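You operate a simulated robot arm through the tools that you are given. There is no shell and no other tool.

You are at the controls of a simulated robot arm. One attempt, no reset.

## Task
Light the jig lamp and crank the sensor box until UP shows 0 cm.
Fine: loosen the clamp knob first, tighten it after, then switch the lamp off.

The check looks at the end state, three seconds after you hand in, the way a careful person would. Anything else that was tipped, shoved, dropped, spilled or broken makes it a failure.

## Robot
A 7-joint arm with a two-finger parallel gripper, fixed in place. Base frame: the origin is at the foot of the arm, x ahead of it, y to its left, z up. Units: m, degrees, N and s.
Its first joint turns from -166.0 to 166.0 degrees. Payload 4.4 kg.
Tool frame: the origin (TCP) lies between the finger pads and is the grasp point; the fingertips stand 0.023 m ahead of it; z points along the fingers, y is the line along which they close. Largest opening 0.094 m; finger width 0.038, thickness 0.01; the body of the gripper, 0.054 by 0.096 m, starts 0.039 m behind the TCP.
Orientation is that of the tool frame in the base frame, as [roll, pitch, yaw] about the fixed x, y, z axes, in that order (R = Rz(yaw) Ry(pitch) Rx(roll)). With the fingers straight down and closing along the base's y, the tool's x points along the base's -x, its y along +y and its z along -z.

## Interface
- The arm moves only by the tool arm_command. Its argument "plan" is a list of rows, each a list of 3 entries, a list of its own where there are three numbers: the shift along the tool's x, y, z in m, then the turn, a rotation vector about the tool's x, y, z in degrees, then the opening in per cent of the stroke, from 0 (shut) to 100 (fully open). In form: [[[dx, dy, dz], [wx, wy, wz], fingers], ...]. A call has 1 to 20 rows; each row shifts and turns the commanded pose from where the row before left it, along the tool's axes as they then stand. A row lasts 0.2 s, in which the tool goes at most 0.05 m and 8.6 degrees; a call with a longer step from one row to the next is refused whole, and so is a gripper value outside its range. A pose out of reach is approached as far as the arm can. The call stops where the force on the tool passes 90 N (or 10 N more than at its start, if that is more) or the arm is blocked; 0.2 s more then pass. The fingers move at their own pace (about 0.072 m/s each) and stop on an object; they squeeze with about 45 N. The grip force told is the motor's: it shows also when the fingers shut on nothing. Time passes only in rows, and 0.2 s behind the last, so rows that do not move let the fingers close. The reply holds the time, the measured pose of the TCP, the force on the tool along the base axes, the opening and the grip force, in the units named above and with some noise, with the torque about the TCP (base axes, N m) and any sound that the robot's microphone picked up.
- Cameras (640 x 400 px; columns grow to the right, rows downward): "scene" is fixed at [0.2278, -0.4966, 1.5679]; the picture's right is [0.82, -0.57, 0.00], its down [-0.37, -0.53, -0.76] and it looks along [0.43, 0.62, -0.65] (base axes); focal length 290 px, centre (320, 200). "wrist" rides on the gripper at [0.086, 0.016, -0.074] in the tool frame; the picture's right is [-0.18, 0.98, 0.00], its down [-0.58, -0.11, -0.81] and it looks along [-0.79, -0.15, 0.59] (tool axes); focal length 243 px, centre (320, 200). There is no depth. A picture from a camera that has moved, and an enlarged one, comes with that camera's place and axes in the base frame and with its lens. The place of the scene camera against the robot may be out by one fixed shift of up to 0.018 m in any direction.
- camera(camera): a new picture of that camera. No time passes.
- inspect(camera, box): a new picture of the part [left, top, right, bottom] of that camera's present view, enlarged. No time passes.
- job_done(): hands the job in; it is judged then, once.

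Nothing tells you positions but the pictures and the camera data. Unless the task says otherwise, let go and move clear before handing in.

The tools are called after "Emit:" by a JSON object that holds its "fn" and its "kwargs". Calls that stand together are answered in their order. arm_command: Moves the arm, as the interface text tells. Its arguments: {"type":"object","properties":{"plan":{"type":"array","items":{"type":"array"}}},"required":["plan"]} The other tools are called the same way: camera (camera) takes a picture; inspect (camera, box) takes an enlarged picture of a part of a camera's view; job_done () hands the job in.

At the start:

```text
clock: 0.0
eef_pos: [0.8174, 0.0595, 1.2467]
orientation: [180.0, 0.0, -180.0]
force: [0.2, -0.1, 0.4]
torque: [0.01, 0.01, -0.01]
width: 0.0939
grip_force: 0.0
```

scene: 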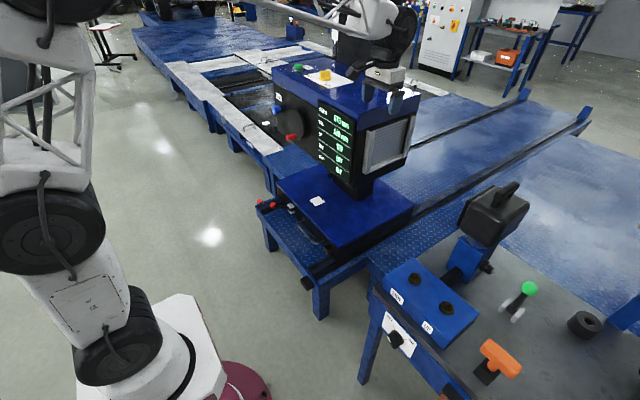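
wrist: 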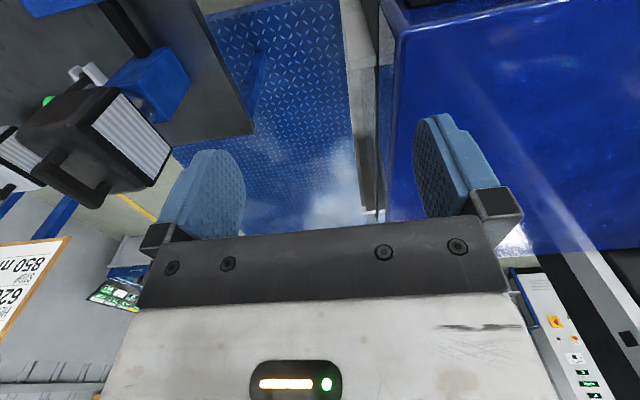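

I see a blue sensor box with a green display, a clamp-like red knob and dark wheel on its side, and a blue bench with a lamp and switches near the lower right. I'll first enlarge several parts of the scene to identify the controls.

Emit:
{"fn": "inspect", "kwargs": {"camera": "scene", "box": [260, 50, 420, 150]}}

Emit:
{"fn": "inspect", "kwargs": {"camera": "scene", "box": [310, 90, 370, 180]}}

Emit:
{"fn": "inspect", "kwargs": {"camera": "scene", "box": [360, 170, 640, 400]}}

Emit:
{"fn": "inspect", "kwargs": {"camera": "scene", "box": [240, 160, 420, 300]}}

```text
4.00 times, centred on (340, 100) of scene
camera zoom: at [0.2278, -0.4966, 1.5679], right [0.82, -0.57, 0.0], down [-0.37, -0.53, -0.76], along [0.43, 0.62, -0.65], focal length 1158 px, centre (240, 600)
```

zoom: 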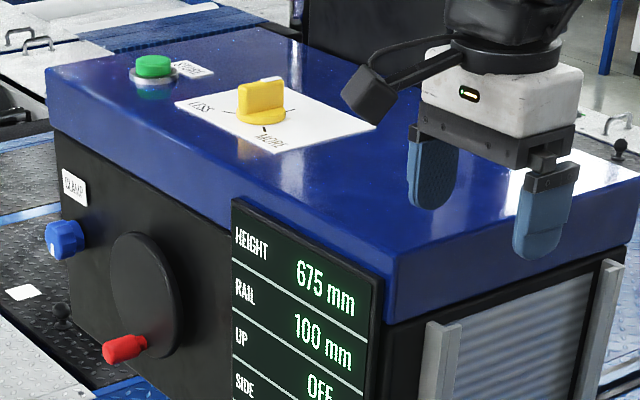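

```text
4.44 times, centred on (340, 135) of scene
camera zoom: at [0.2278, -0.4966, 1.5679], right [0.82, -0.57, 0.0], down [-0.37, -0.53, -0.76], along [0.43, 0.62, -0.65], focal length 1287 px, centre (231, 489)
```

zoom: 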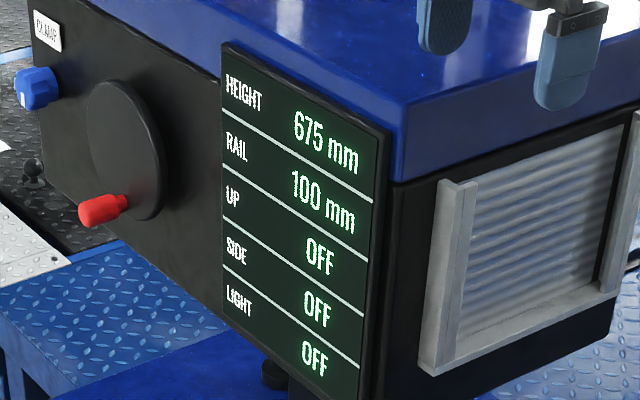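

```text
1.74 times, centred on (500, 285) of scene
camera zoom: at [0.2278, -0.4966, 1.5679], right [0.82, -0.57, 0.0], down [-0.37, -0.53, -0.76], along [0.43, 0.62, -0.65], focal length 504 px, centre (7, 52)
```

zoom: 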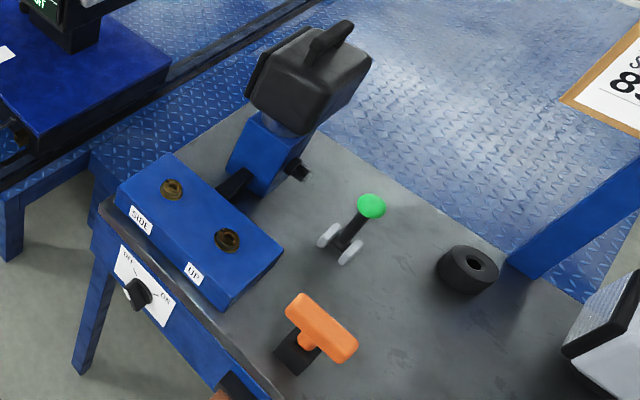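

```text
2.86 times, centred on (330, 230) of scene
camera zoom: at [0.2278, -0.4966, 1.5679], right [0.82, -0.57, 0.0], down [-0.37, -0.53, -0.76], along [0.43, 0.62, -0.65], focal length 827 px, centre (291, 114)
```

zoom: 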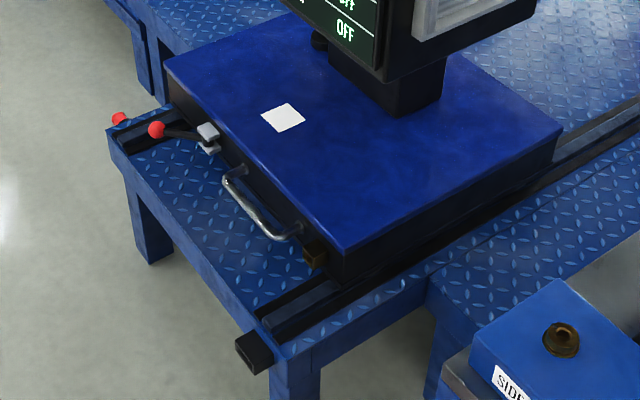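

The box stands ahead of the arm on its rail, with the lens facing −y toward the jig lamp. UP, SIDE and LIGHT all read OFF because the lamp is off. I'll look closer at the labels and the wrist view before moving.

Emit:
{"fn": "inspect", "kwargs": {"camera": "scene", "box": [265, 80, 345, 150]}}

Emit:
{"fn": "inspect", "kwargs": {"camera": "scene", "box": [360, 280, 440, 370]}}

Emit:
{"fn": "inspect", "kwargs": {"camera": "wrist", "box": [0, 0, 320, 320]}}

Emit:
{"fn": "inspect", "kwargs": {"camera": "wrist", "box": [340, 0, 640, 400]}}

Emit:
{"fn": "inspect", "kwargs": {"camera": "scene", "box": [310, 0, 450, 100]}}

```text
5.71 times, centred on (305, 115) of scene
camera zoom: at [0.2278, -0.4966, 1.5679], right [0.82, -0.57, 0.0], down [-0.37, -0.53, -0.76], along [0.43, 0.62, -0.65], focal length 1654 px, centre (406, 686)
```

zoom: 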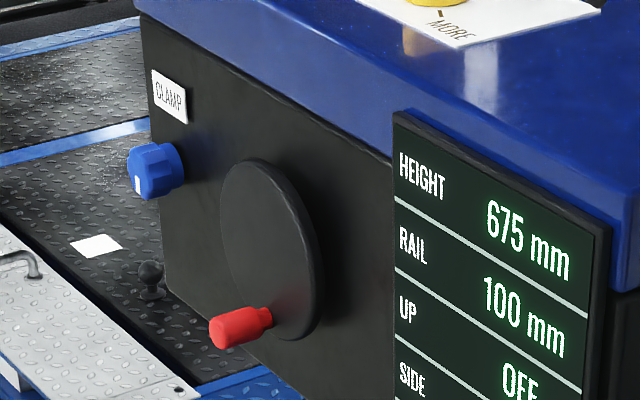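

```text
4.44 times, centred on (400, 325) of scene
camera zoom: at [0.2278, -0.4966, 1.5679], right [0.82, -0.57, 0.0], down [-0.37, -0.53, -0.76], along [0.43, 0.62, -0.65], focal length 1287 px, centre (-36, -356)
```

zoom: 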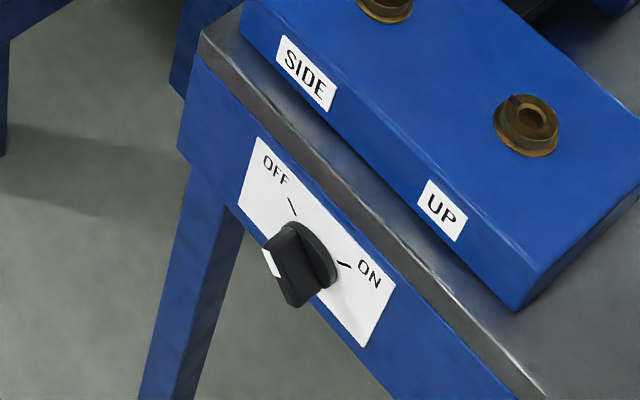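

```text
1.25 times, centred on (160, 160) of wrist
camera zoom: at [0.7309, 0.0746, 1.3203], right [0.18, 0.98, 0.0], down [0.58, -0.11, 0.81], along [0.79, -0.15, -0.59], focal length 303 px, centre (520, 250)
```

zoom: 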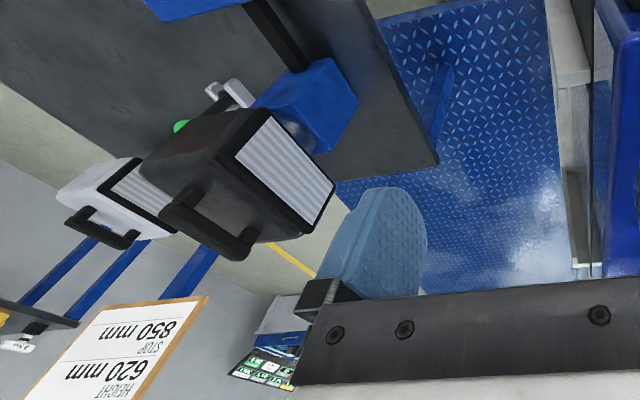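

```text
1.00 times, centred on (490, 200) of wrist (not enlarged: the box is as wide or as high as the picture)
camera zoom: at [0.7309, 0.0746, 1.3203], right [0.18, 0.98, 0.0], down [0.58, -0.11, 0.81], along [0.79, -0.15, -0.59], focal length 243 px, centre (150, 200)
```

zoom: 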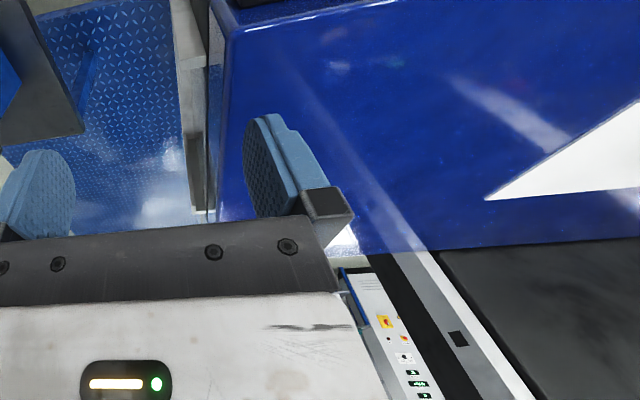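

```text
4.00 times, centred on (380, 50) of scene
camera zoom: at [0.2278, -0.4966, 1.5679], right [0.82, -0.57, 0.0], down [-0.37, -0.53, -0.76], along [0.43, 0.62, -0.65], focal length 1158 px, centre (80, 800)
```

zoom: 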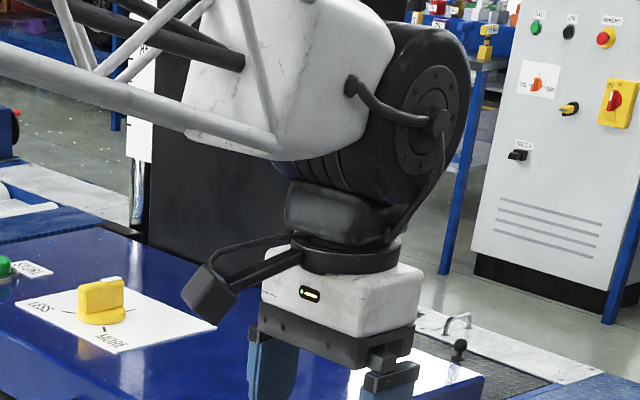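

The box top is at about z 1.19 and its front face at x≈0.78. The crank sits near y 0.44, z 1.04, the clamp near y 0.59, z 1.05, and the lamp switch low on the bench near (0.6, −0.32, 0.75). I'll lift, back off from the box, and survey its front face with the wrist camera.

Emit:
{"fn": "arm_command", "kwargs": {"plan": [[[0, 0, -0.03], [0, 0, 0], 100], [[0, 0, -0.04], [0, 0, 0], 100], [[0.045, 0, 0], [0, 0, 0], 100], [[0.045, 0, 0], [0, 0, 0], 100], [[0.045, 0, 0], [0, 0, 0], 100], [[0.045, 0, 0], [0, 0, 0], 100], [[0.045, 0, 0], [0, 0, 0], 100], [[0.045, 0, 0], [0, 0, 0], 100], [[0.045, 0, 0], [0, 0, 0], 100], [[0.045, 0, 0], [0, 0, 0], 100], [[0, 0.04, 0], [0, 0, 0], 100], [[0, 0.04, 0], [0, 0, 0], 100], [[0, 0.04, 0], [0, 0, 0], 100], [[0, 0.04, 0], [0, 0, 0], 100], [[0, 0.04, 0], [0, 0, 0], 100], [[0, 0.04, 0], [0, 0, 0], 100], [[0, 0.04, 0], [0, 0, 0], 100]]}}

```text
clock: 3.6
eef_pos: [0.4569, 0.3377, 1.3174]
orientation: [179.9, 0.0, 180.0]
force: [0.1, -0.5, 0.2]
torque: [0.01, 0.0, 0.03]
width: 0.0938
grip_force: 0.0
```

The arm is clear of the box now. I'll lower it and pitch the tool up so the wrist camera faces the box front squarely.

Emit:
{"fn": "arm_command", "kwargs": {"plan": [[[0, 0, 0.045], [0, 0, 0], 100], [[0, 0, 0.045], [0, 0, 0], 100], [[0, 0, 0.045], [0, 0, 0], 100], [[0, 0, 0.045], [0, 0, 0], 100], [[0, 0, 0.045], [0, 0, 0], 100], [[0, 0, 0], [0, -7.4, 0], 100], [[0, 0, 0], [0, -7.4, 0], 100], [[0, 0, 0], [0, -7.4, 0], 100], [[0, 0, 0], [0, -7.4, 0], 100], [[0, 0, 0], [0, -7.4, 0], 100]]}}

Emit:
{"fn": "camera", "kwargs": {"camera": "wrist"}}

Emit:
{"fn": "camera", "kwargs": {"camera": "scene"}}

```text
clock: 5.8
eef_pos: [0.4576, 0.3382, 1.0908]
orientation: [180.0, 37.1, -179.9]
force: [0.3, 0.0, -0.1]
torque: [-0.03, 0.0, -0.02]
width: 0.094
grip_force: 0.0
```

```text
taken
camera wrist: at [0.3436, 0.3543, 1.0977], right [0.15, 0.98, 0.11], down [-0.02, -0.11, 0.99], along [0.99, -0.15, 0.01], focal length 243 px, centre (320, 200)
```

wrist: 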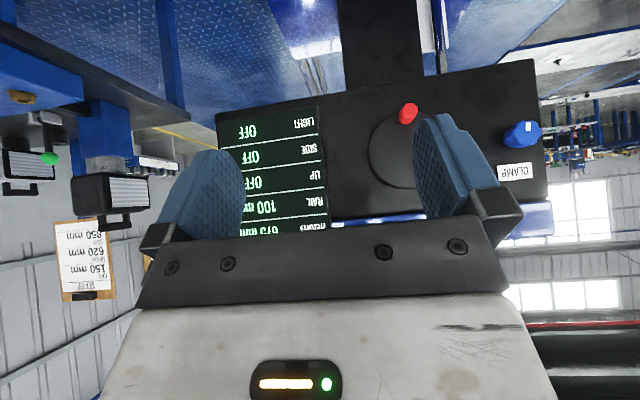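

```text
taken
```

scene: 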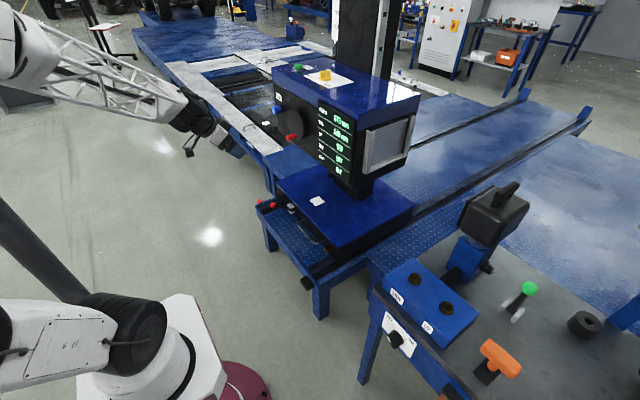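

The wrist view, upside down, shows the whole front face and a card on the far wall. I'll enlarge the crank, the clamp knob and the card.

Emit:
{"fn": "inspect", "kwargs": {"camera": "wrist", "box": [340, 60, 580, 230]}}

Emit:
{"fn": "inspect", "kwargs": {"camera": "wrist", "box": [480, 100, 560, 190]}}

Emit:
{"fn": "inspect", "kwargs": {"camera": "wrist", "box": [40, 210, 140, 310]}}

Emit:
{"fn": "inspect", "kwargs": {"camera": "scene", "box": [260, 50, 420, 150]}}

Emit:
{"fn": "inspect", "kwargs": {"camera": "wrist", "box": [0, 30, 220, 220]}}

```text
2.35 times, centred on (460, 145) of wrist
camera zoom: at [0.3436, 0.3543, 1.0977], right [0.15, 0.98, 0.11], down [-0.02, -0.11, 0.99], along [0.99, -0.15, 0.01], focal length 571 px, centre (-9, 329)
```

zoom: 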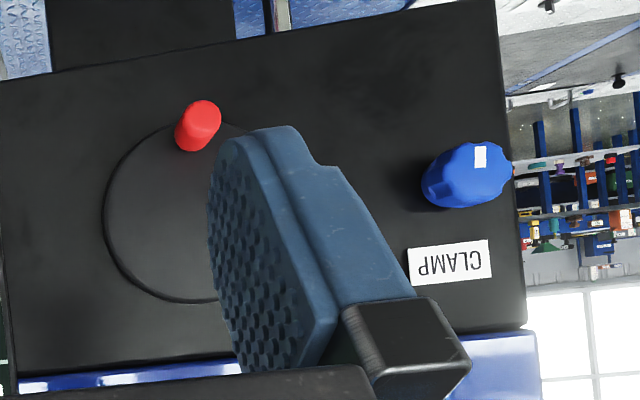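

```text
4.44 times, centred on (520, 145) of wrist
camera zoom: at [0.3436, 0.3543, 1.0977], right [0.15, 0.98, 0.11], down [-0.02, -0.11, 0.99], along [0.99, -0.15, 0.01], focal length 1078 px, centre (-569, 444)
```

zoom: 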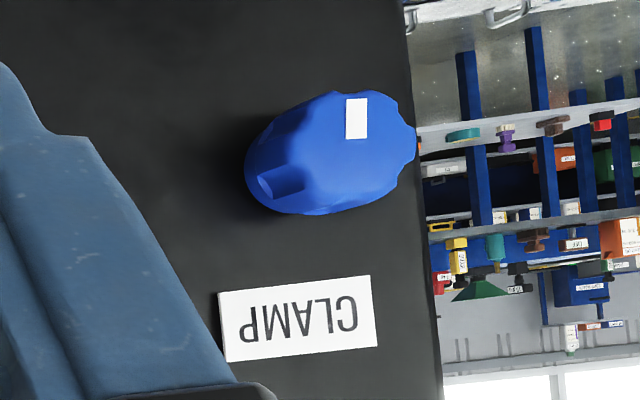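

```text
4.00 times, centred on (90, 260) of wrist
camera zoom: at [0.3436, 0.3543, 1.0977], right [0.15, 0.98, 0.11], down [-0.02, -0.11, 0.99], along [0.99, -0.15, 0.01], focal length 970 px, centre (1240, -40)
```

zoom: 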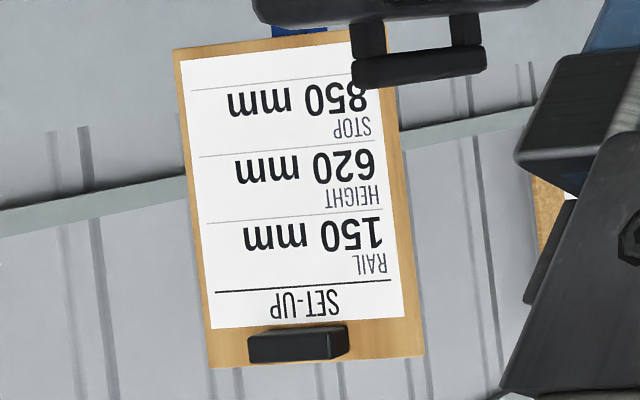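

```text
4.00 times, centred on (340, 100) of scene
camera zoom: at [0.2278, -0.4966, 1.5679], right [0.82, -0.57, 0.0], down [-0.37, -0.53, -0.76], along [0.43, 0.62, -0.65], focal length 1158 px, centre (240, 600)
```

zoom: 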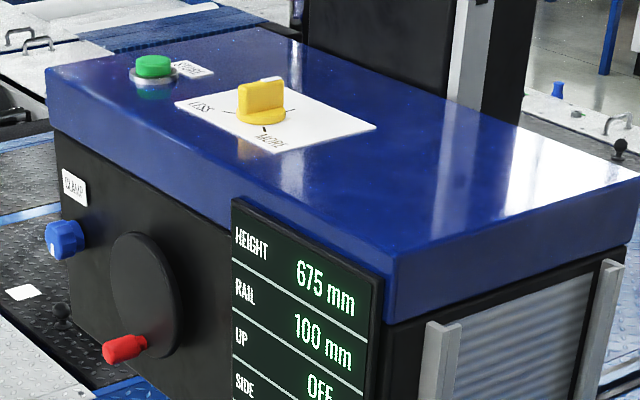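

```text
2.11 times, centred on (110, 125) of wrist
camera zoom: at [0.3436, 0.3543, 1.0977], right [0.15, 0.98, 0.11], down [-0.02, -0.11, 0.99], along [0.99, -0.15, 0.01], focal length 511 px, centre (762, 358)
```

zoom: 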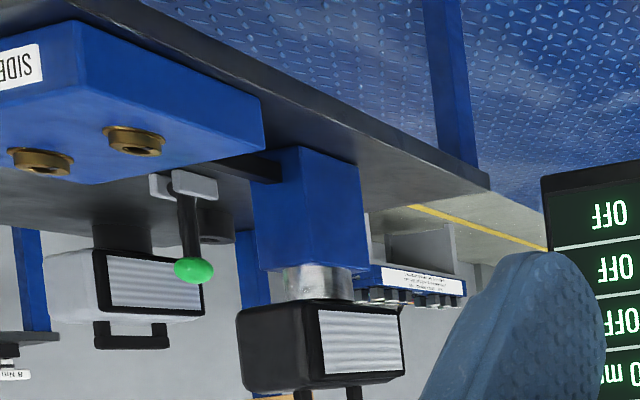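

From the two views I place these controls:
- **Clamp knob:** (0.764, 0.614, 1.035), with its white mark pointing down.
- **Crank handle:** (0.737, 0.446, 0.984), below the disc centre at z≈1.036.

Next I'll go and survey the lamp switch near (0.62, −0.31, 0.70).

Emit:
{"fn": "arm_command", "kwargs": {"plan": [[[0.01737, -0.0392, 0.01113], [0, 0, 0], 100], [[0.01737, -0.0392, 0.01113], [0, 0, 0], 100], [[0.01737, -0.0392, 0.01113], [0, 0, 0], 100], [[0.01737, -0.0392, 0.01113], [0, 0, 0], 100], [[0.01737, -0.0392, 0.01113], [0, 0, 0], 100], [[0.01737, -0.0392, 0.01113], [0, 0, 0], 100], [[0.01737, -0.0392, 0.01113], [0, 0, 0], 100], [[0.01737, -0.0392, 0.01113], [0, 0, 0], 100], [[0.01737, -0.0392, 0.01113], [0, 0, 0], 100], [[0.01737, -0.0392, 0.01113], [0, 0, 0], 100], [[0.01737, -0.0392, 0.01113], [0, 0, 0], 100], [[0.01737, -0.0392, 0.01113], [0, 0, 0], 100], [[0.01737, -0.0392, 0.01113], [0, 0, 0], 100], [[0.01737, -0.0392, 0.01113], [0, 0, 0], 100], [[0.01737, -0.0392, 0.01113], [0, 0, 0], 100]]}}

Emit:
{"fn": "camera", "kwargs": {"camera": "wrist"}}

Emit:
{"fn": "camera", "kwargs": {"camera": "scene"}}

```text
clock: 9.0
eef_pos: [0.3506, -0.2488, 0.8013]
orientation: [180.0, 37.0, -179.8]
force: [0.5, -0.1, 0.4]
torque: [-0.01, 0.01, 0.03]
width: 0.0937
grip_force: 0.1
```

```text
taken
camera wrist: at [0.2358, -0.2332, 0.8073], right [0.15, 0.98, 0.11], down [-0.02, -0.11, 0.99], along [0.99, -0.15, 0.0], focal length 243 px, centre (320, 200)
```

wrist: 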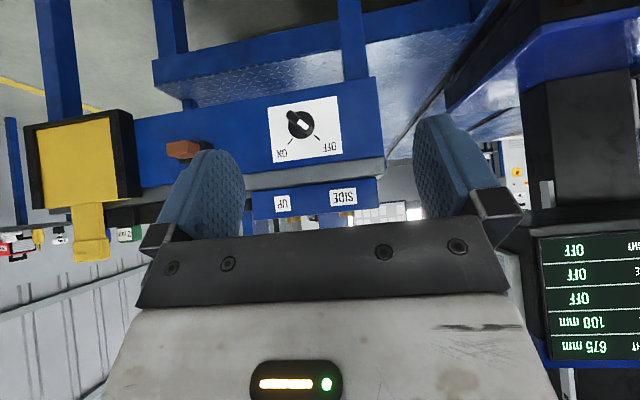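

```text
taken
```

scene: 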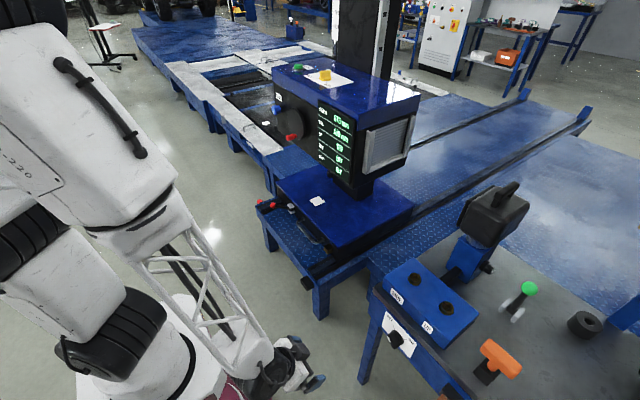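

Emit:
{"fn": "inspect", "kwargs": {"camera": "wrist", "box": [260, 90, 350, 165]}}

Emit:
{"fn": "inspect", "kwargs": {"camera": "wrist", "box": [120, 60, 440, 260]}}

```text
5.33 times, centred on (305, 128) of wrist
camera zoom: at [0.2358, -0.2332, 0.8073], right [0.15, 0.98, 0.11], down [-0.02, -0.11, 0.99], along [0.99, -0.15, 0.0], focal length 1294 px, centre (400, 587)
```

zoom: 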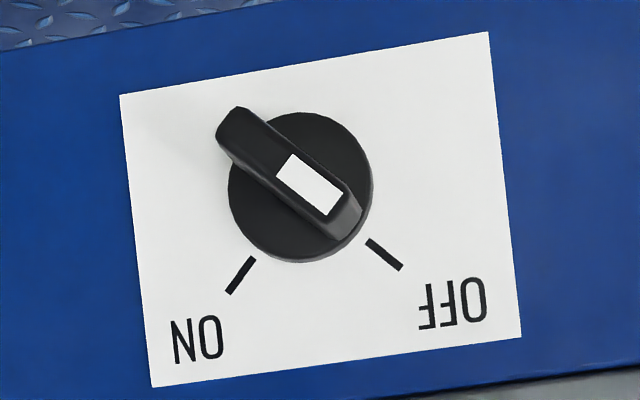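

```text
2.00 times, centred on (280, 160) of wrist
camera zoom: at [0.2358, -0.2332, 0.8073], right [0.15, 0.98, 0.11], down [-0.02, -0.11, 0.99], along [0.99, -0.15, 0.0], focal length 485 px, centre (400, 280)
```

zoom: 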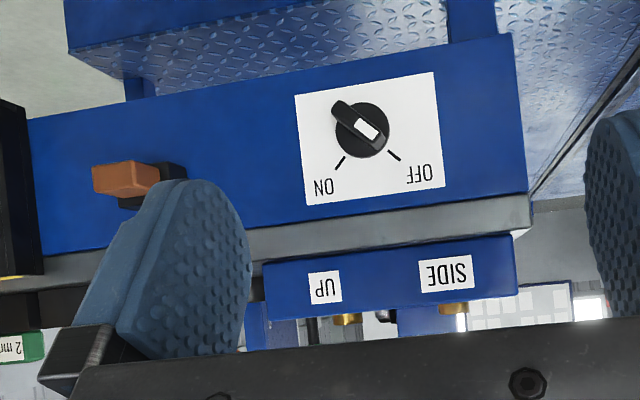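

The switch bar points at OFF, up-left as I face the panel, and ON is up-right, so it needs a 90° clockwise turn. I'll move closer and lower for a second wrist view so I can triangulate the knob with that camera alone.

Emit:
{"fn": "arm_command", "kwargs": {"plan": [[[-0.0034, -0.0155, 0.037], [0, 0, 0], 100], [[-0.0034, -0.0155, 0.037], [0, 0, 0], 100], [[-0.0034, -0.0155, 0.037], [0, 0, 0], 100], [[-0.0034, -0.0155, 0.037], [0, 0, 0], 100]]}}

Emit:
{"fn": "camera", "kwargs": {"camera": "wrist"}}

Emit:
{"fn": "inspect", "kwargs": {"camera": "wrist", "box": [230, 100, 430, 260]}}

```text
clock: 10.0
eef_pos: [0.449, -0.3105, 0.6907]
orientation: [180.0, 37.0, -179.9]
force: [-0.1, -0.4, -0.4]
torque: [-0.02, -0.01, -0.01]
width: 0.0937
grip_force: 0.1
```

```text
taken
camera wrist: at [0.3369, -0.2948, 0.6981], right [0.15, 0.98, 0.11], down [-0.02, -0.11, 0.99], along [0.99, -0.15, 0.0], focal length 243 px, centre (320, 200)
```

wrist: 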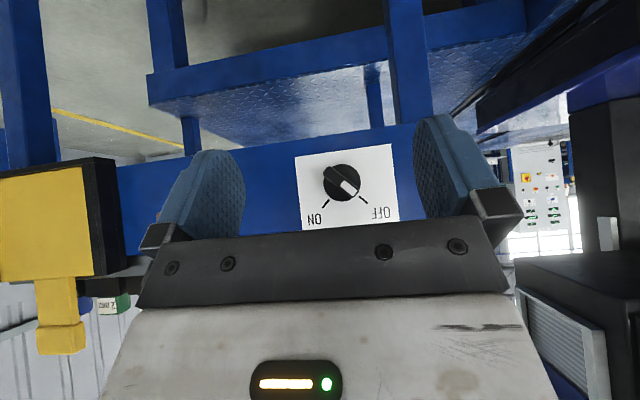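

```text
2.50 times, centred on (330, 180) of wrist
camera zoom: at [0.3369, -0.2948, 0.6981], right [0.15, 0.98, 0.11], down [-0.02, -0.11, 0.99], along [0.99, -0.15, 0.0], focal length 606 px, centre (295, 250)
```

zoom: 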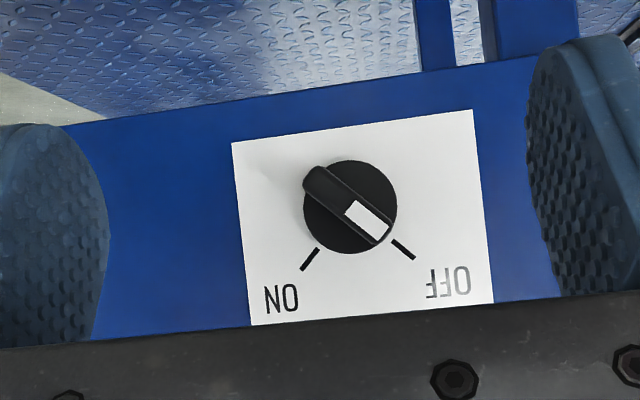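

The switch dial is at (0.633, −0.310, 0.680) and its bar protrudes to about x 0.617. I'll bring the tool horizontal and roll it −45° so the fingers straddle the bar.

Emit:
{"fn": "arm_command", "kwargs": {"plan": [[[0, 0, 0], [0, -7.571, 0], 100], [[0, 0, 0], [0, -7.571, 0], 100], [[0, 0, 0], [0, -7.571, 0], 100], [[0, 0, 0], [0, -7.571, 0], 100], [[0, 0, 0], [0, -7.571, 0], 100], [[0, 0, 0], [0, -7.571, 0], 100], [[0, 0, 0], [0, -7.571, 0], 100], [[0, 0, 0], [0, 0, 0], 100]]}}

Emit:
{"fn": "camera", "kwargs": {"camera": "scene"}}

Emit:
{"fn": "camera", "kwargs": {"camera": "wrist"}}

```text
clock: 11.8
eef_pos: [0.4485, -0.311, 0.6908]
orientation: [10.2, 90.0, 10.3]
force: [1.2, -0.1, -0.7]
torque: [0.04, -0.02, -0.02]
width: 0.094
grip_force: 0.2
```

```text
taken
```

scene: 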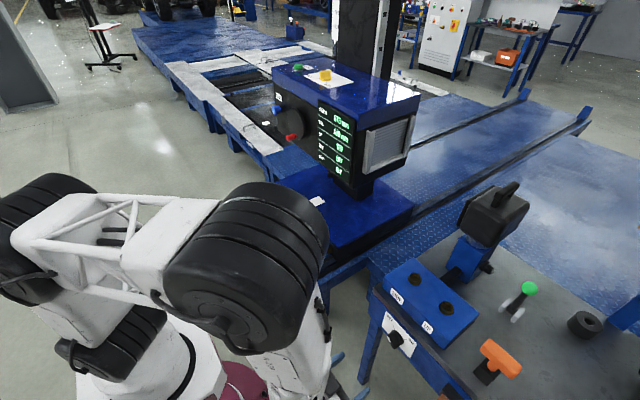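

```text
taken
camera wrist: at [0.3748, -0.296, 0.6042], right [0.0, 0.98, 0.18], down [-0.81, -0.11, 0.58], along [0.59, -0.15, 0.79], focal length 243 px, centre (320, 200)
```

wrist: 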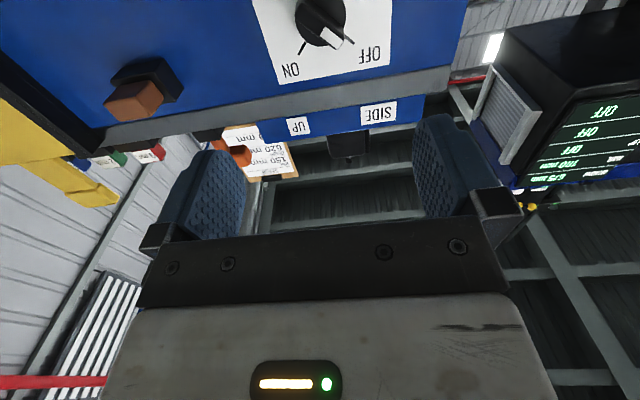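

The tool is horizontal and the arm is clear. Now I'll close some of the distance, align with the dial, and roll −45°.

Emit:
{"fn": "arm_command", "kwargs": {"plan": [[[0.0036, 0.0003, 0.0322], [0, 0, 0], 100], [[0.0036, 0.0003, 0.0322], [0, 0, 0], 100], [[0.0036, 0.0003, 0.0322], [0, 0, 0], 100], [[0, 0, 0], [0, 0, -7.5], 100], [[0, 0, 0], [0, 0, -7.5], 100], [[0, 0, 0], [0, 0, -7.5], 100], [[0, 0, 0], [0, 0, -7.5], 100], [[0, 0, 0], [0, 0, -7.5], 100], [[0, 0, 0], [0, 0, -7.5], 100], [[0, 0, 0], [0, 0, 0], 100]]}}

Emit:
{"fn": "camera", "kwargs": {"camera": "wrist"}}

Emit:
{"fn": "camera", "kwargs": {"camera": "scene"}}

```text
clock: 14.0
eef_pos: [0.5448, -0.3105, 0.6799]
orientation: [-89.9, 44.9, -90.0]
force: [0.1, 0.0, -0.1]
torque: [0.0, -0.01, -0.01]
width: 0.094
grip_force: 0.0
```

```text
taken
camera wrist: at [0.4715, -0.3606, 0.6074], right [0.0, 0.82, -0.57], down [-0.81, 0.33, 0.49], along [0.59, 0.46, 0.66], focal length 243 px, centre (320, 200)
```

wrist: 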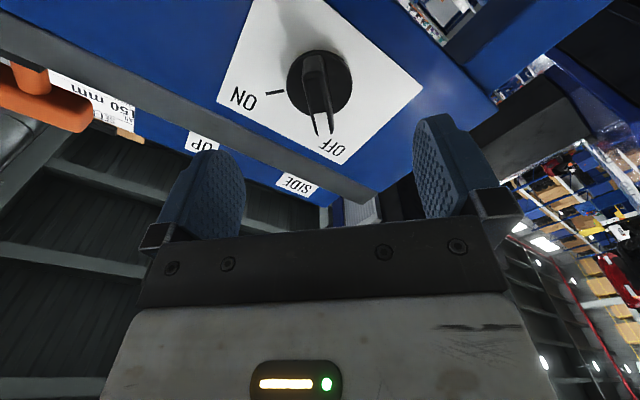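

```text
taken
```

scene: 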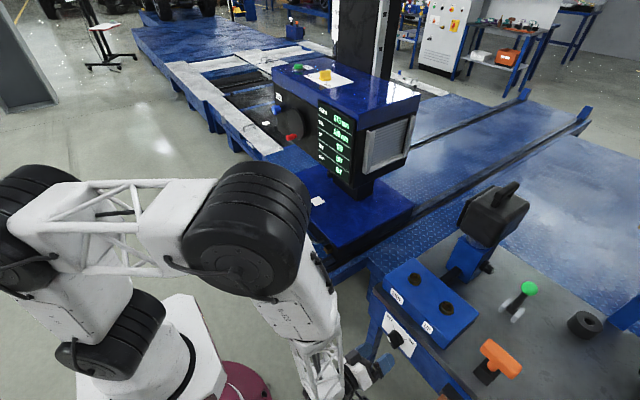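

The bar appears vertical between the fingers, so it's aligned. I'll advance part of the way and check.

Emit:
{"fn": "arm_command", "kwargs": {"plan": [[[0, 0, 0.02], [0, 0, 0], 60], [[0, 0, 0.02], [0, 0, 0], 60], [[0, 0, 0], [0, 0, 0], 60]]}}

Emit:
{"fn": "camera", "kwargs": {"camera": "wrist"}}

```text
clock: 14.8
eef_pos: [0.5871, -0.309, 0.6796]
orientation: [-89.9, 45.0, -90.0]
force: [0.6, 0.0, -0.5]
torque: [-0.02, 0.01, 0.0]
width: 0.0565
grip_force: 0.1
```

```text
taken
camera wrist: at [0.5132, -0.3598, 0.6072], right [0.0, 0.83, -0.56], down [-0.81, 0.33, 0.49], along [0.59, 0.46, 0.67], focal length 243 px, centre (320, 200)
```

wrist: 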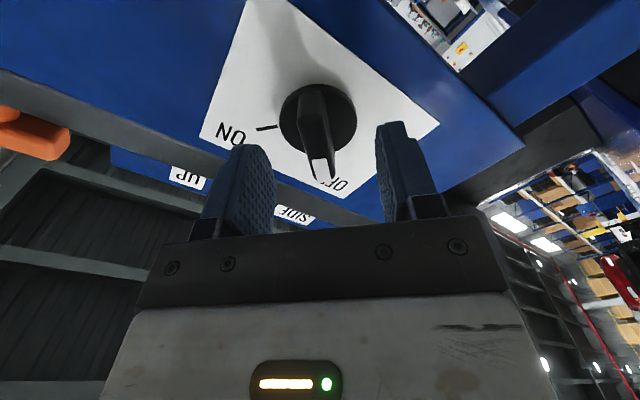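

The dial centre checks out at about (−0.312, 0.678), within 3 mm of the tool axis. I'll advance to engage the bar, then close the fingers on it.

Emit:
{"fn": "arm_command", "kwargs": {"plan": [[[0, -0.001, 0.01], [0, 0, 0], 50], [[0, -0.001, 0.009], [0, 0, 0], 50], [[0, 0, 0], [0, 0, 0], 50]]}}

Emit:
{"fn": "camera", "kwargs": {"camera": "wrist"}}

```text
clock: 15.6
eef_pos: [0.606, -0.3116, 0.681]
orientation: [-90.0, 45.0, -90.0]
force: [-0.3, 0.1, -0.4]
torque: [-0.01, 0.01, -0.01]
width: 0.0469
grip_force: 0.0
```

```text
taken
camera wrist: at [0.5321, -0.3614, 0.6083], right [0.0, 0.83, -0.56], down [-0.81, 0.33, 0.49], along [0.59, 0.46, 0.67], focal length 243 px, centre (320, 200)
```

wrist: 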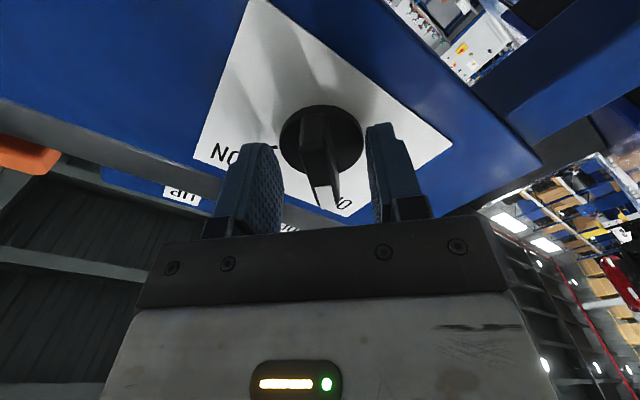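

Emit:
{"fn": "arm_command", "kwargs": {"plan": [[[0, 0, 0], [0, 0, 0], 10], [[0, 0, 0], [0, 0, 0], 0], [[0, 0, 0], [0, 0, 0], 0], [[0, 0, 0], [0, 0, 0], 0]]}}

Emit:
{"fn": "camera", "kwargs": {"camera": "wrist"}}

```text
clock: 16.6
eef_pos: [0.6067, -0.3113, 0.6793]
orientation: [-90.2, 44.9, -90.1]
force: [11.0, 12.1, -13.3]
torque: [-0.03, -0.2, -0.02]
width: 0.0141
grip_force: 44.9
```

```text
taken
camera wrist: at [0.5318, -0.361, 0.6079], right [0.0, 0.83, -0.56], down [-0.81, 0.33, 0.49], along [0.59, 0.46, 0.66], focal length 243 px, centre (320, 200)
```

wrist: 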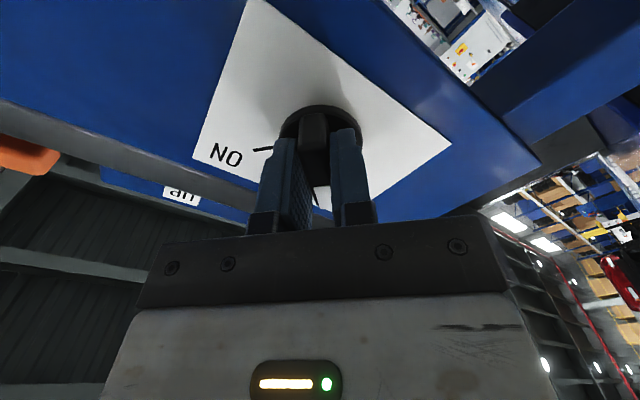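

The fingers hold the bar at 14 mm width. I'll turn it clockwise, +z about the tool, toward ON, in two stages while watching force and torque.

Emit:
{"fn": "arm_command", "kwargs": {"plan": [[[0, 0.001, 0], [0, 0, 5], 0], [[0, 0, 0], [0, 0, 7.5], 0], [[0, 0, 0], [0, 0, 7.5], 0], [[0, 0, 0], [0, 0, 7.5], 0], [[0, 0, 0], [0, 0, 7.5], 0], [[0, 0, 0], [0, 0, 7.5], 0], [[0, 0, 0], [0, 0, 2.5], 0]]}}

Emit:
{"fn": "camera", "kwargs": {"camera": "wrist"}}

Emit:
{"fn": "inspect", "kwargs": {"camera": "scene", "box": [310, 90, 370, 180]}}

```text
clock: 18.2
eef_pos: [0.6042, -0.3092, 0.6797]
orientation: [88.0, 89.9, 88.1]
force: [29.5, 48.3, -2.6]
torque: [-0.03, -0.43, -0.08]
width: 0.014
grip_force: 45.3
```

```text
taken
camera wrist: at [0.5304, -0.2939, 0.594], right [0.0, 0.98, 0.19], down [-0.81, -0.11, 0.58], along [0.59, -0.15, 0.79], focal length 243 px, centre (320, 200)
```

wrist: 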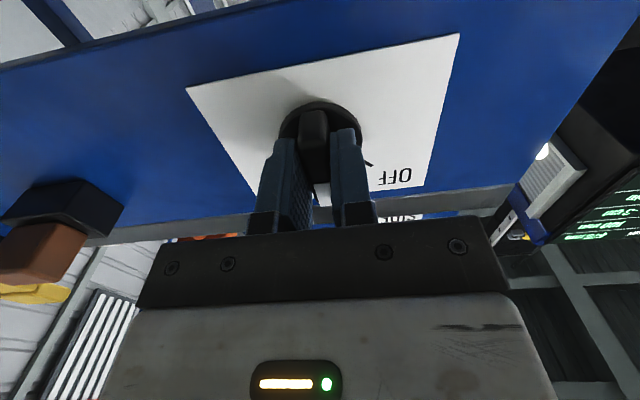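

```text
4.44 times, centred on (340, 135) of scene
camera zoom: at [0.2278, -0.4966, 1.5679], right [0.82, -0.57, 0.0], down [-0.37, -0.53, -0.76], along [0.43, 0.62, -0.65], focal length 1287 px, centre (231, 489)
```

zoom: 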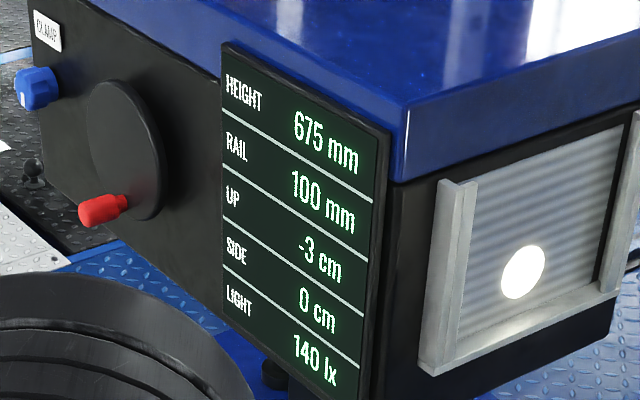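

The lamp is already lit: UP reads −3 cm, SIDE 0 cm, LIGHT 140 lx. There's a side load of about 48 N on the tool, so I'll test a small sideways shift to relieve it before finishing the turn to the ON tick.

Emit:
{"fn": "arm_command", "kwargs": {"plan": [[[0, -0.001, 0], [0, 0, 0], 0], [[0, 0, 0], [0, 0, 0], 0]]}}

```text
clock: 18.8
eef_pos: [0.6046, -0.3101, 0.6822]
orientation: [-31.0, 90.0, -30.6]
force: [27.6, 82.8, 12.6]
torque: [-0.12, -0.72, 0.22]
width: 0.014
grip_force: 44.7
```

The load rose when I shifted −y, so the bar centre lies toward +y. I'll move +y to relieve it.

Emit:
{"fn": "arm_command", "kwargs": {"plan": [[[0, 0.0012, 0], [0, 0, 0], 0], [[0, 0.0011, 0], [0, 0, 0], 0], [[0, 0, 0], [0, 0, 0], 0]]}}

```text
clock: 19.6
eef_pos: [0.604, -0.3109, 0.6796]
orientation: [-129.7, 90.0, -129.6]
force: [26.4, 55.7, 6.2]
torque: [-0.07, 0.59, 0.48]
width: 0.0142
grip_force: 45.5
```

Emit:
{"fn": "arm_command", "kwargs": {"plan": [[[0, 0.0015, 0], [0, 0, 0], 0], [[0, 0, 0], [0, 0, 0], 0]]}}

Emit:
{"fn": "inspect", "kwargs": {"camera": "wrist", "box": [200, 50, 460, 230]}}

```text
clock: 20.2
eef_pos: [0.6045, -0.31, 0.6808]
orientation: [70.2, 90.0, 70.0]
force: [30.6, 6.0, -15.1]
torque: [-0.01, 0.23, 0.43]
width: 0.0138
grip_force: 45.0
```

```text
2.22 times, centred on (330, 140) of wrist
camera zoom: at [0.5302, -0.2937, 0.5941], right [0.0, 0.98, 0.18], down [-0.81, -0.11, 0.58], along [0.59, -0.15, 0.79], focal length 539 px, centre (298, 333)
```

zoom: 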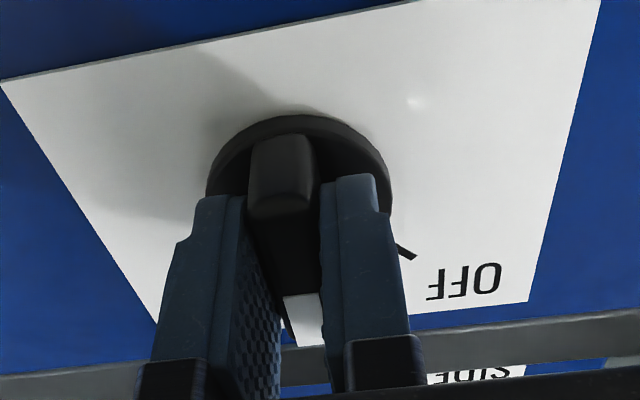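

The side load is relieved. I'll continue the remaining 45° toward ON.

Emit:
{"fn": "arm_command", "kwargs": {"plan": [[[0, 0, 0], [0, 0, 7.5], 0], [[0, 0, 0], [0, 0, 7.5], 0], [[0, 0, 0], [0, 0, 7.5], 0], [[0, 0, 0], [0, 0, 0], 0]]}}

```text
clock: 21.2
eef_pos: [0.6036, -0.3089, 0.6813]
orientation: [90.0, 67.3, 90.0]
force: [5.0, -16.3, -4.3]
torque: [-0.02, 1.37, 0.54]
width: 0.0138
grip_force: 45.3
```

Emit:
{"fn": "arm_command", "kwargs": {"plan": [[[0, -0.0003, 0], [0, 0, 7.5], 0], [[0, -0.0003, 0], [0, 0, 7.5], 0], [[0, 0, 0], [0, 0, 7.5], 0], [[0, 0, 0], [0, 0, 0], 0]]}}

Emit:
{"fn": "inspect", "kwargs": {"camera": "wrist", "box": [160, 30, 480, 230]}}

Emit:
{"fn": "inspect", "kwargs": {"camera": "scene", "box": [310, 90, 370, 180]}}

```text
clock: 22.2
eef_pos: [0.6047, -0.3096, 0.6812]
orientation: [90.0, 45.0, 90.0]
force: [-3.2, 2.1, 11.0]
torque: [-0.03, -0.93, -0.92]
width: 0.014
grip_force: 44.5
```

```text
2.00 times, centred on (320, 130) of wrist
camera zoom: at [0.53, -0.2367, 0.6312], right [0.0, 0.56, 0.83], down [-0.81, -0.49, 0.33], along [0.59, -0.67, 0.46], focal length 485 px, centre (320, 340)
```

zoom: 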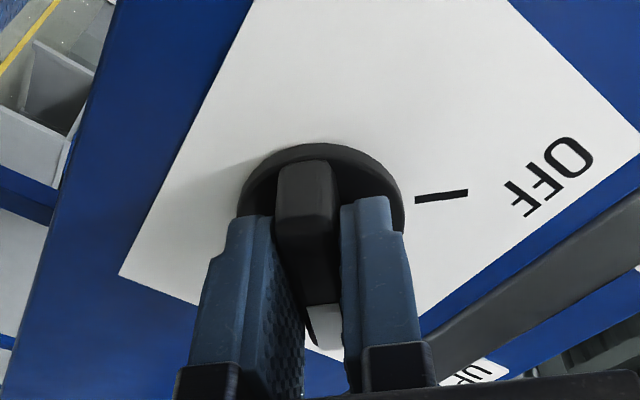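

```text
4.44 times, centred on (340, 135) of scene
camera zoom: at [0.2278, -0.4966, 1.5679], right [0.82, -0.57, 0.0], down [-0.37, -0.53, -0.76], along [0.43, 0.62, -0.65], focal length 1287 px, centre (231, 489)
```

zoom: 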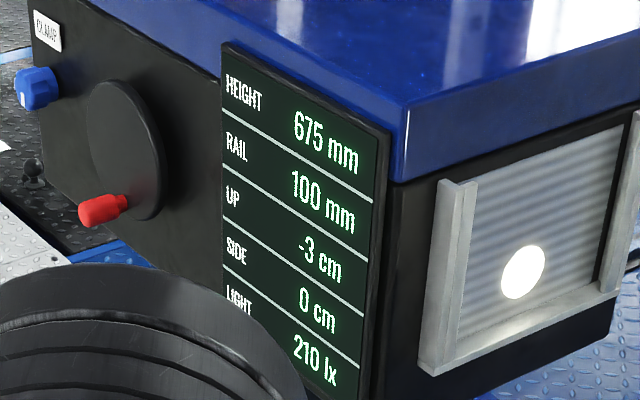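

The lamp is fully ON at 210 lx, with UP −3 cm. I'll release the switch and back straight off.

Emit:
{"fn": "arm_command", "kwargs": {"plan": [[[0, 0, 0], [0, 0, 0], 50], [[0, 0, 0], [0, 0, 0], 50], [[0, 0, -0.02], [0, 0, 0], 50], [[0, 0, -0.04], [0, 0, 0], 50], [[0, 0, -0.04], [0, 0, 0], 50], [[0, 0, -0.04], [0, 0, 0], 50]]}}

Emit:
{"fn": "camera", "kwargs": {"camera": "wrist"}}

Emit:
{"fn": "camera", "kwargs": {"camera": "scene"}}

```text
clock: 23.6
eef_pos: [0.464, -0.308, 0.6802]
orientation: [90.1, 45.0, 89.9]
force: [0.5, -0.5, -0.3]
torque: [-0.03, 0.0, -0.04]
width: 0.0469
grip_force: 0.1
```

```text
taken
camera wrist: at [0.3898, -0.2368, 0.6305], right [0.0, 0.57, 0.82], down [-0.81, -0.49, 0.33], along [0.59, -0.66, 0.46], focal length 243 px, centre (320, 200)
```

wrist: 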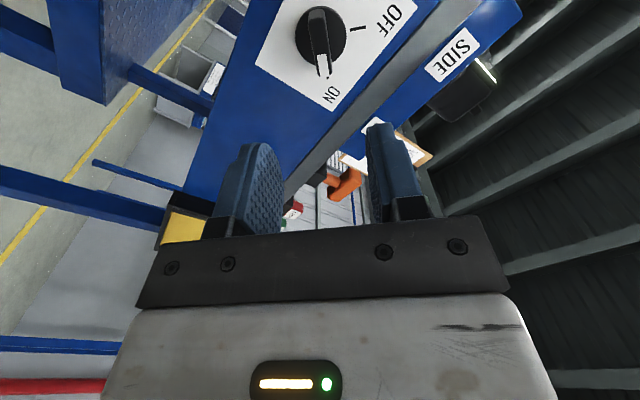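

```text
taken
```

scene: 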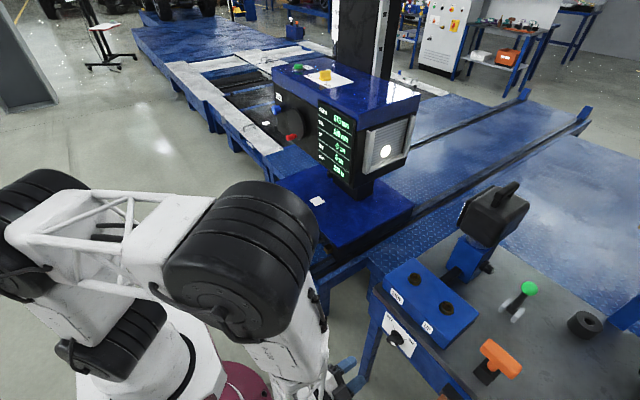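

The switch points at ON and the beam spot shows on the lens. Now I'll rise and cross over toward the clamp knob, keeping well in front of the box.

Emit:
{"fn": "arm_command", "kwargs": {"plan": [[[-0.0314, 0.0314, 0], [0, 0, 0], 50], [[-0.0314, 0.0314, 0], [0, 0, 0], 50], [[-0.0314, 0.0314, 0], [0, 0, 0], 50], [[-0.0314, 0.0314, 0], [0, 0, 0], 50], [[-0.0314, 0.0314, 0], [0, 0, 0], 50], [[-0.0314, 0.0314, 0], [0, 0, 0], 50], [[-0.0314, 0.0314, 0], [0, 0, 0], 50], [[-0.0314, 0.0314, 0], [0, 0, 0], 50], [[0.0272, 0.0272, 0.01], [0, 0, 0], 50], [[0.0272, 0.0272, 0.01], [0, 0, 0], 50], [[0.0272, 0.0272, 0.01], [0, 0, 0], 50], [[0.0272, 0.0272, 0.01], [0, 0, 0], 50], [[0.0272, 0.0272, 0.01], [0, 0, 0], 50], [[0.0272, 0.0272, 0.01], [0, 0, 0], 50], [[0.0272, 0.0272, 0.01], [0, 0, 0], 50], [[0.0272, 0.0272, 0.01], [0, 0, 0], 50]]}}

Emit:
{"fn": "camera", "kwargs": {"camera": "scene"}}

```text
clock: 27.0
eef_pos: [0.5439, -0.0021, 1.0337]
orientation: [90.0, 45.0, 90.0]
force: [-0.2, 0.1, 0.1]
torque: [0.0, -0.04, 0.0]
width: 0.0468
grip_force: 0.0
```

```text
taken
```

scene: 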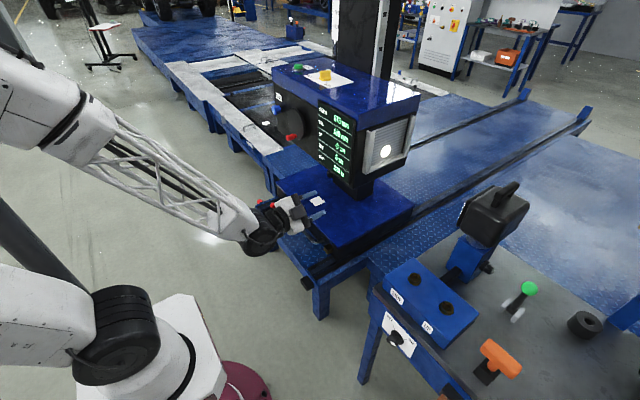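

The arm is in a good posture. I'll continue left to line up with the clamp knob while staying in front of the box.

Emit:
{"fn": "arm_command", "kwargs": {"plan": [[[0.0311, 0.0311, 0.004], [0, 0, 0], 70], [[0.0311, 0.0311, 0.004], [0, 0, 0], 70], [[0.0311, 0.0311, 0.004], [0, 0, 0], 70], [[0.0311, 0.0311, 0.004], [0, 0, 0], 70], [[0.0311, 0.0311, 0.004], [0, 0, 0], 70], [[0.0311, 0.0311, 0.004], [0, 0, 0], 70], [[0.0311, 0.0311, 0.004], [0, 0, 0], 70], [[0.0311, 0.0311, 0.004], [0, 0, 0], 70], [[0.0311, 0.0311, 0.004], [0, 0, 0], 70], [[0.0311, 0.0311, 0.004], [0, 0, 0], 70], [[0.0311, 0.0311, 0.004], [0, 0, 0], 70], [[0.0311, 0.0311, 0.004], [0, 0, 0], 70], [[0.0311, 0.0311, 0.004], [0, 0, 0], 70], [[0.0311, 0.0311, 0.004], [0, 0, 0], 70], [[0, 0, 0], [0, 0, 0], 70]]}}

Emit:
{"fn": "camera", "kwargs": {"camera": "wrist"}}

Emit:
{"fn": "camera", "kwargs": {"camera": "scene"}}

```text
clock: 30.2
eef_pos: [0.6004, 0.6139, 1.0364]
orientation: [90.0, 45.0, 90.1]
force: [0.4, -0.4, 0.4]
torque: [-0.02, 0.03, 0.0]
width: 0.066
grip_force: 0.0
```

```text
taken
camera wrist: at [0.5264, 0.6861, 0.9867], right [0.0, 0.56, 0.83], down [-0.81, -0.49, 0.33], along [0.59, -0.66, 0.46], focal length 243 px, centre (320, 200)
```

wrist: 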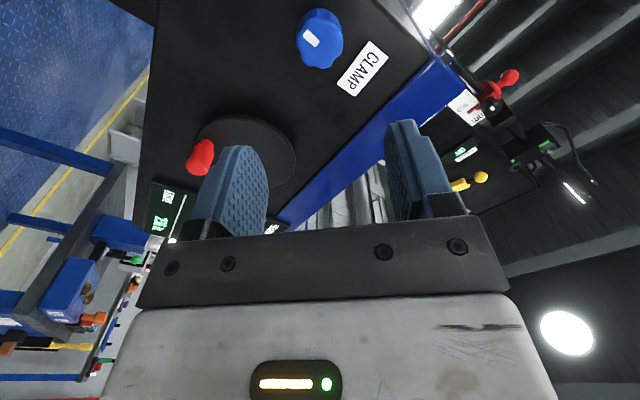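

```text
taken
```

scene: 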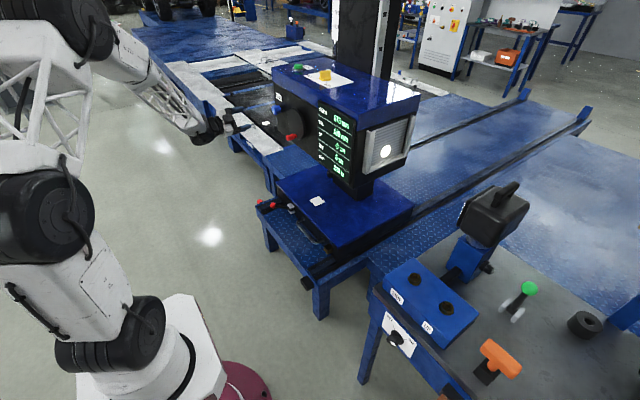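

Emit:
{"fn": "inspect", "kwargs": {"camera": "wrist", "box": [260, 0, 400, 100]}}

Emit:
{"fn": "inspect", "kwargs": {"camera": "wrist", "box": [160, 90, 320, 230]}}

Emit:
{"fn": "inspect", "kwargs": {"camera": "scene", "box": [200, 60, 400, 190]}}

```text
4.00 times, centred on (330, 50) of wrist
camera zoom: at [0.5264, 0.6861, 0.9867], right [0.0, 0.56, 0.83], down [-0.81, -0.49, 0.33], along [0.59, -0.66, 0.46], focal length 970 px, centre (280, 800)
```

zoom: 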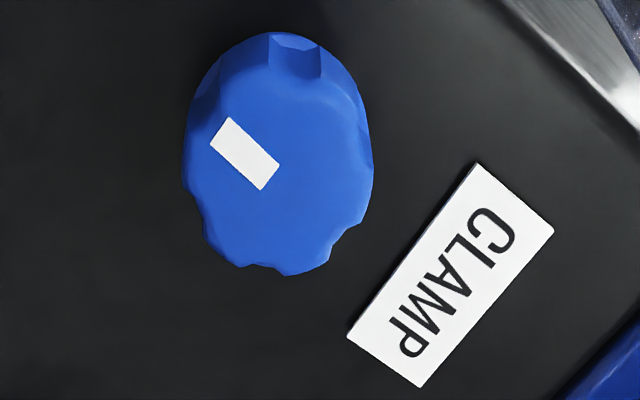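

```text
2.86 times, centred on (240, 160) of wrist
camera zoom: at [0.5264, 0.6861, 0.9867], right [0.0, 0.56, 0.83], down [-0.81, -0.49, 0.33], along [0.59, -0.66, 0.46], focal length 693 px, centre (549, 314)
```

zoom: 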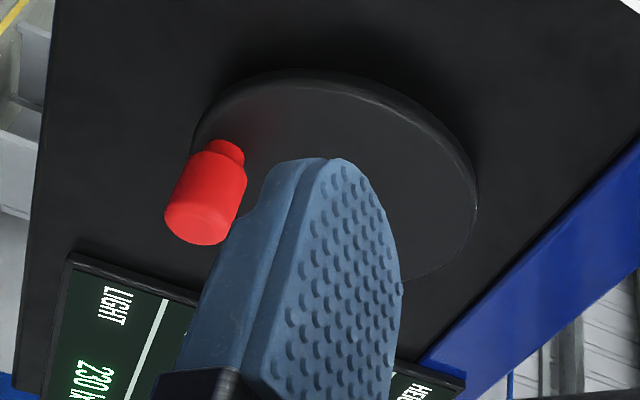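

```text
3.08 times, centred on (300, 125) of scene
camera zoom: at [0.2278, -0.4966, 1.5679], right [0.82, -0.57, 0.0], down [-0.37, -0.53, -0.76], along [0.43, 0.62, -0.65], focal length 891 px, centre (382, 431)
```

zoom: 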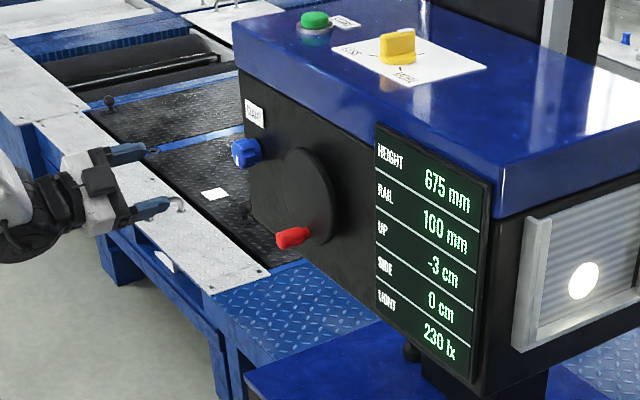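

The clamp's white mark points straight down, and the knob axis is at about y 0.615, z 1.037, in line with the tool. I'll advance and check the alignment again.

Emit:
{"fn": "arm_command", "kwargs": {"plan": [[[0, 0, 0.035], [0, 0, 0], 80], [[0, 0, 0.035], [0, 0, 0], 80], [[0, 0, 0.03], [0, 0, 0], 80], [[0, 0, 0], [0, 0, 0], 80]]}}

Emit:
{"fn": "camera", "kwargs": {"camera": "wrist"}}

Emit:
{"fn": "inspect", "kwargs": {"camera": "wrist", "box": [200, 40, 440, 220]}}

```text
clock: 31.2
eef_pos: [0.7008, 0.6139, 1.0379]
orientation: [90.0, 45.0, 90.2]
force: [-0.3, 0.5, -0.1]
torque: [-0.02, -0.01, -0.02]
width: 0.0755
grip_force: 0.1
```

```text
taken
camera wrist: at [0.6263, 0.6862, 0.9875], right [0.0, 0.56, 0.83], down [-0.81, -0.49, 0.33], along [0.59, -0.66, 0.46], focal length 243 px, centre (320, 200)
```

wrist: 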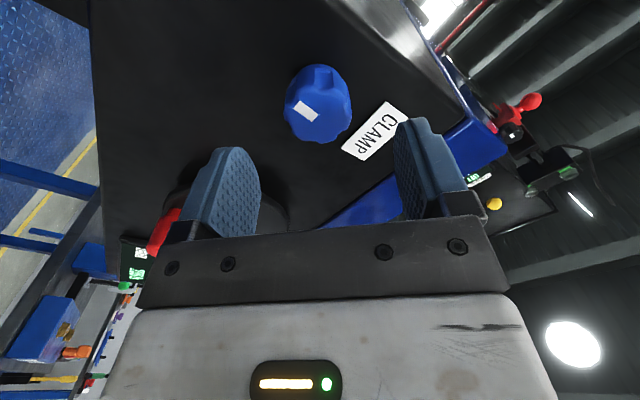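

```text
2.22 times, centred on (320, 130) of wrist
camera zoom: at [0.6263, 0.6862, 0.9875], right [0.0, 0.56, 0.83], down [-0.81, -0.49, 0.33], along [0.59, -0.66, 0.46], focal length 539 px, centre (320, 356)
```

zoom: 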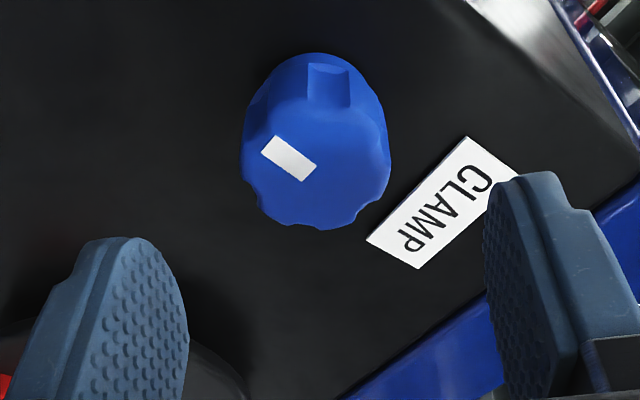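

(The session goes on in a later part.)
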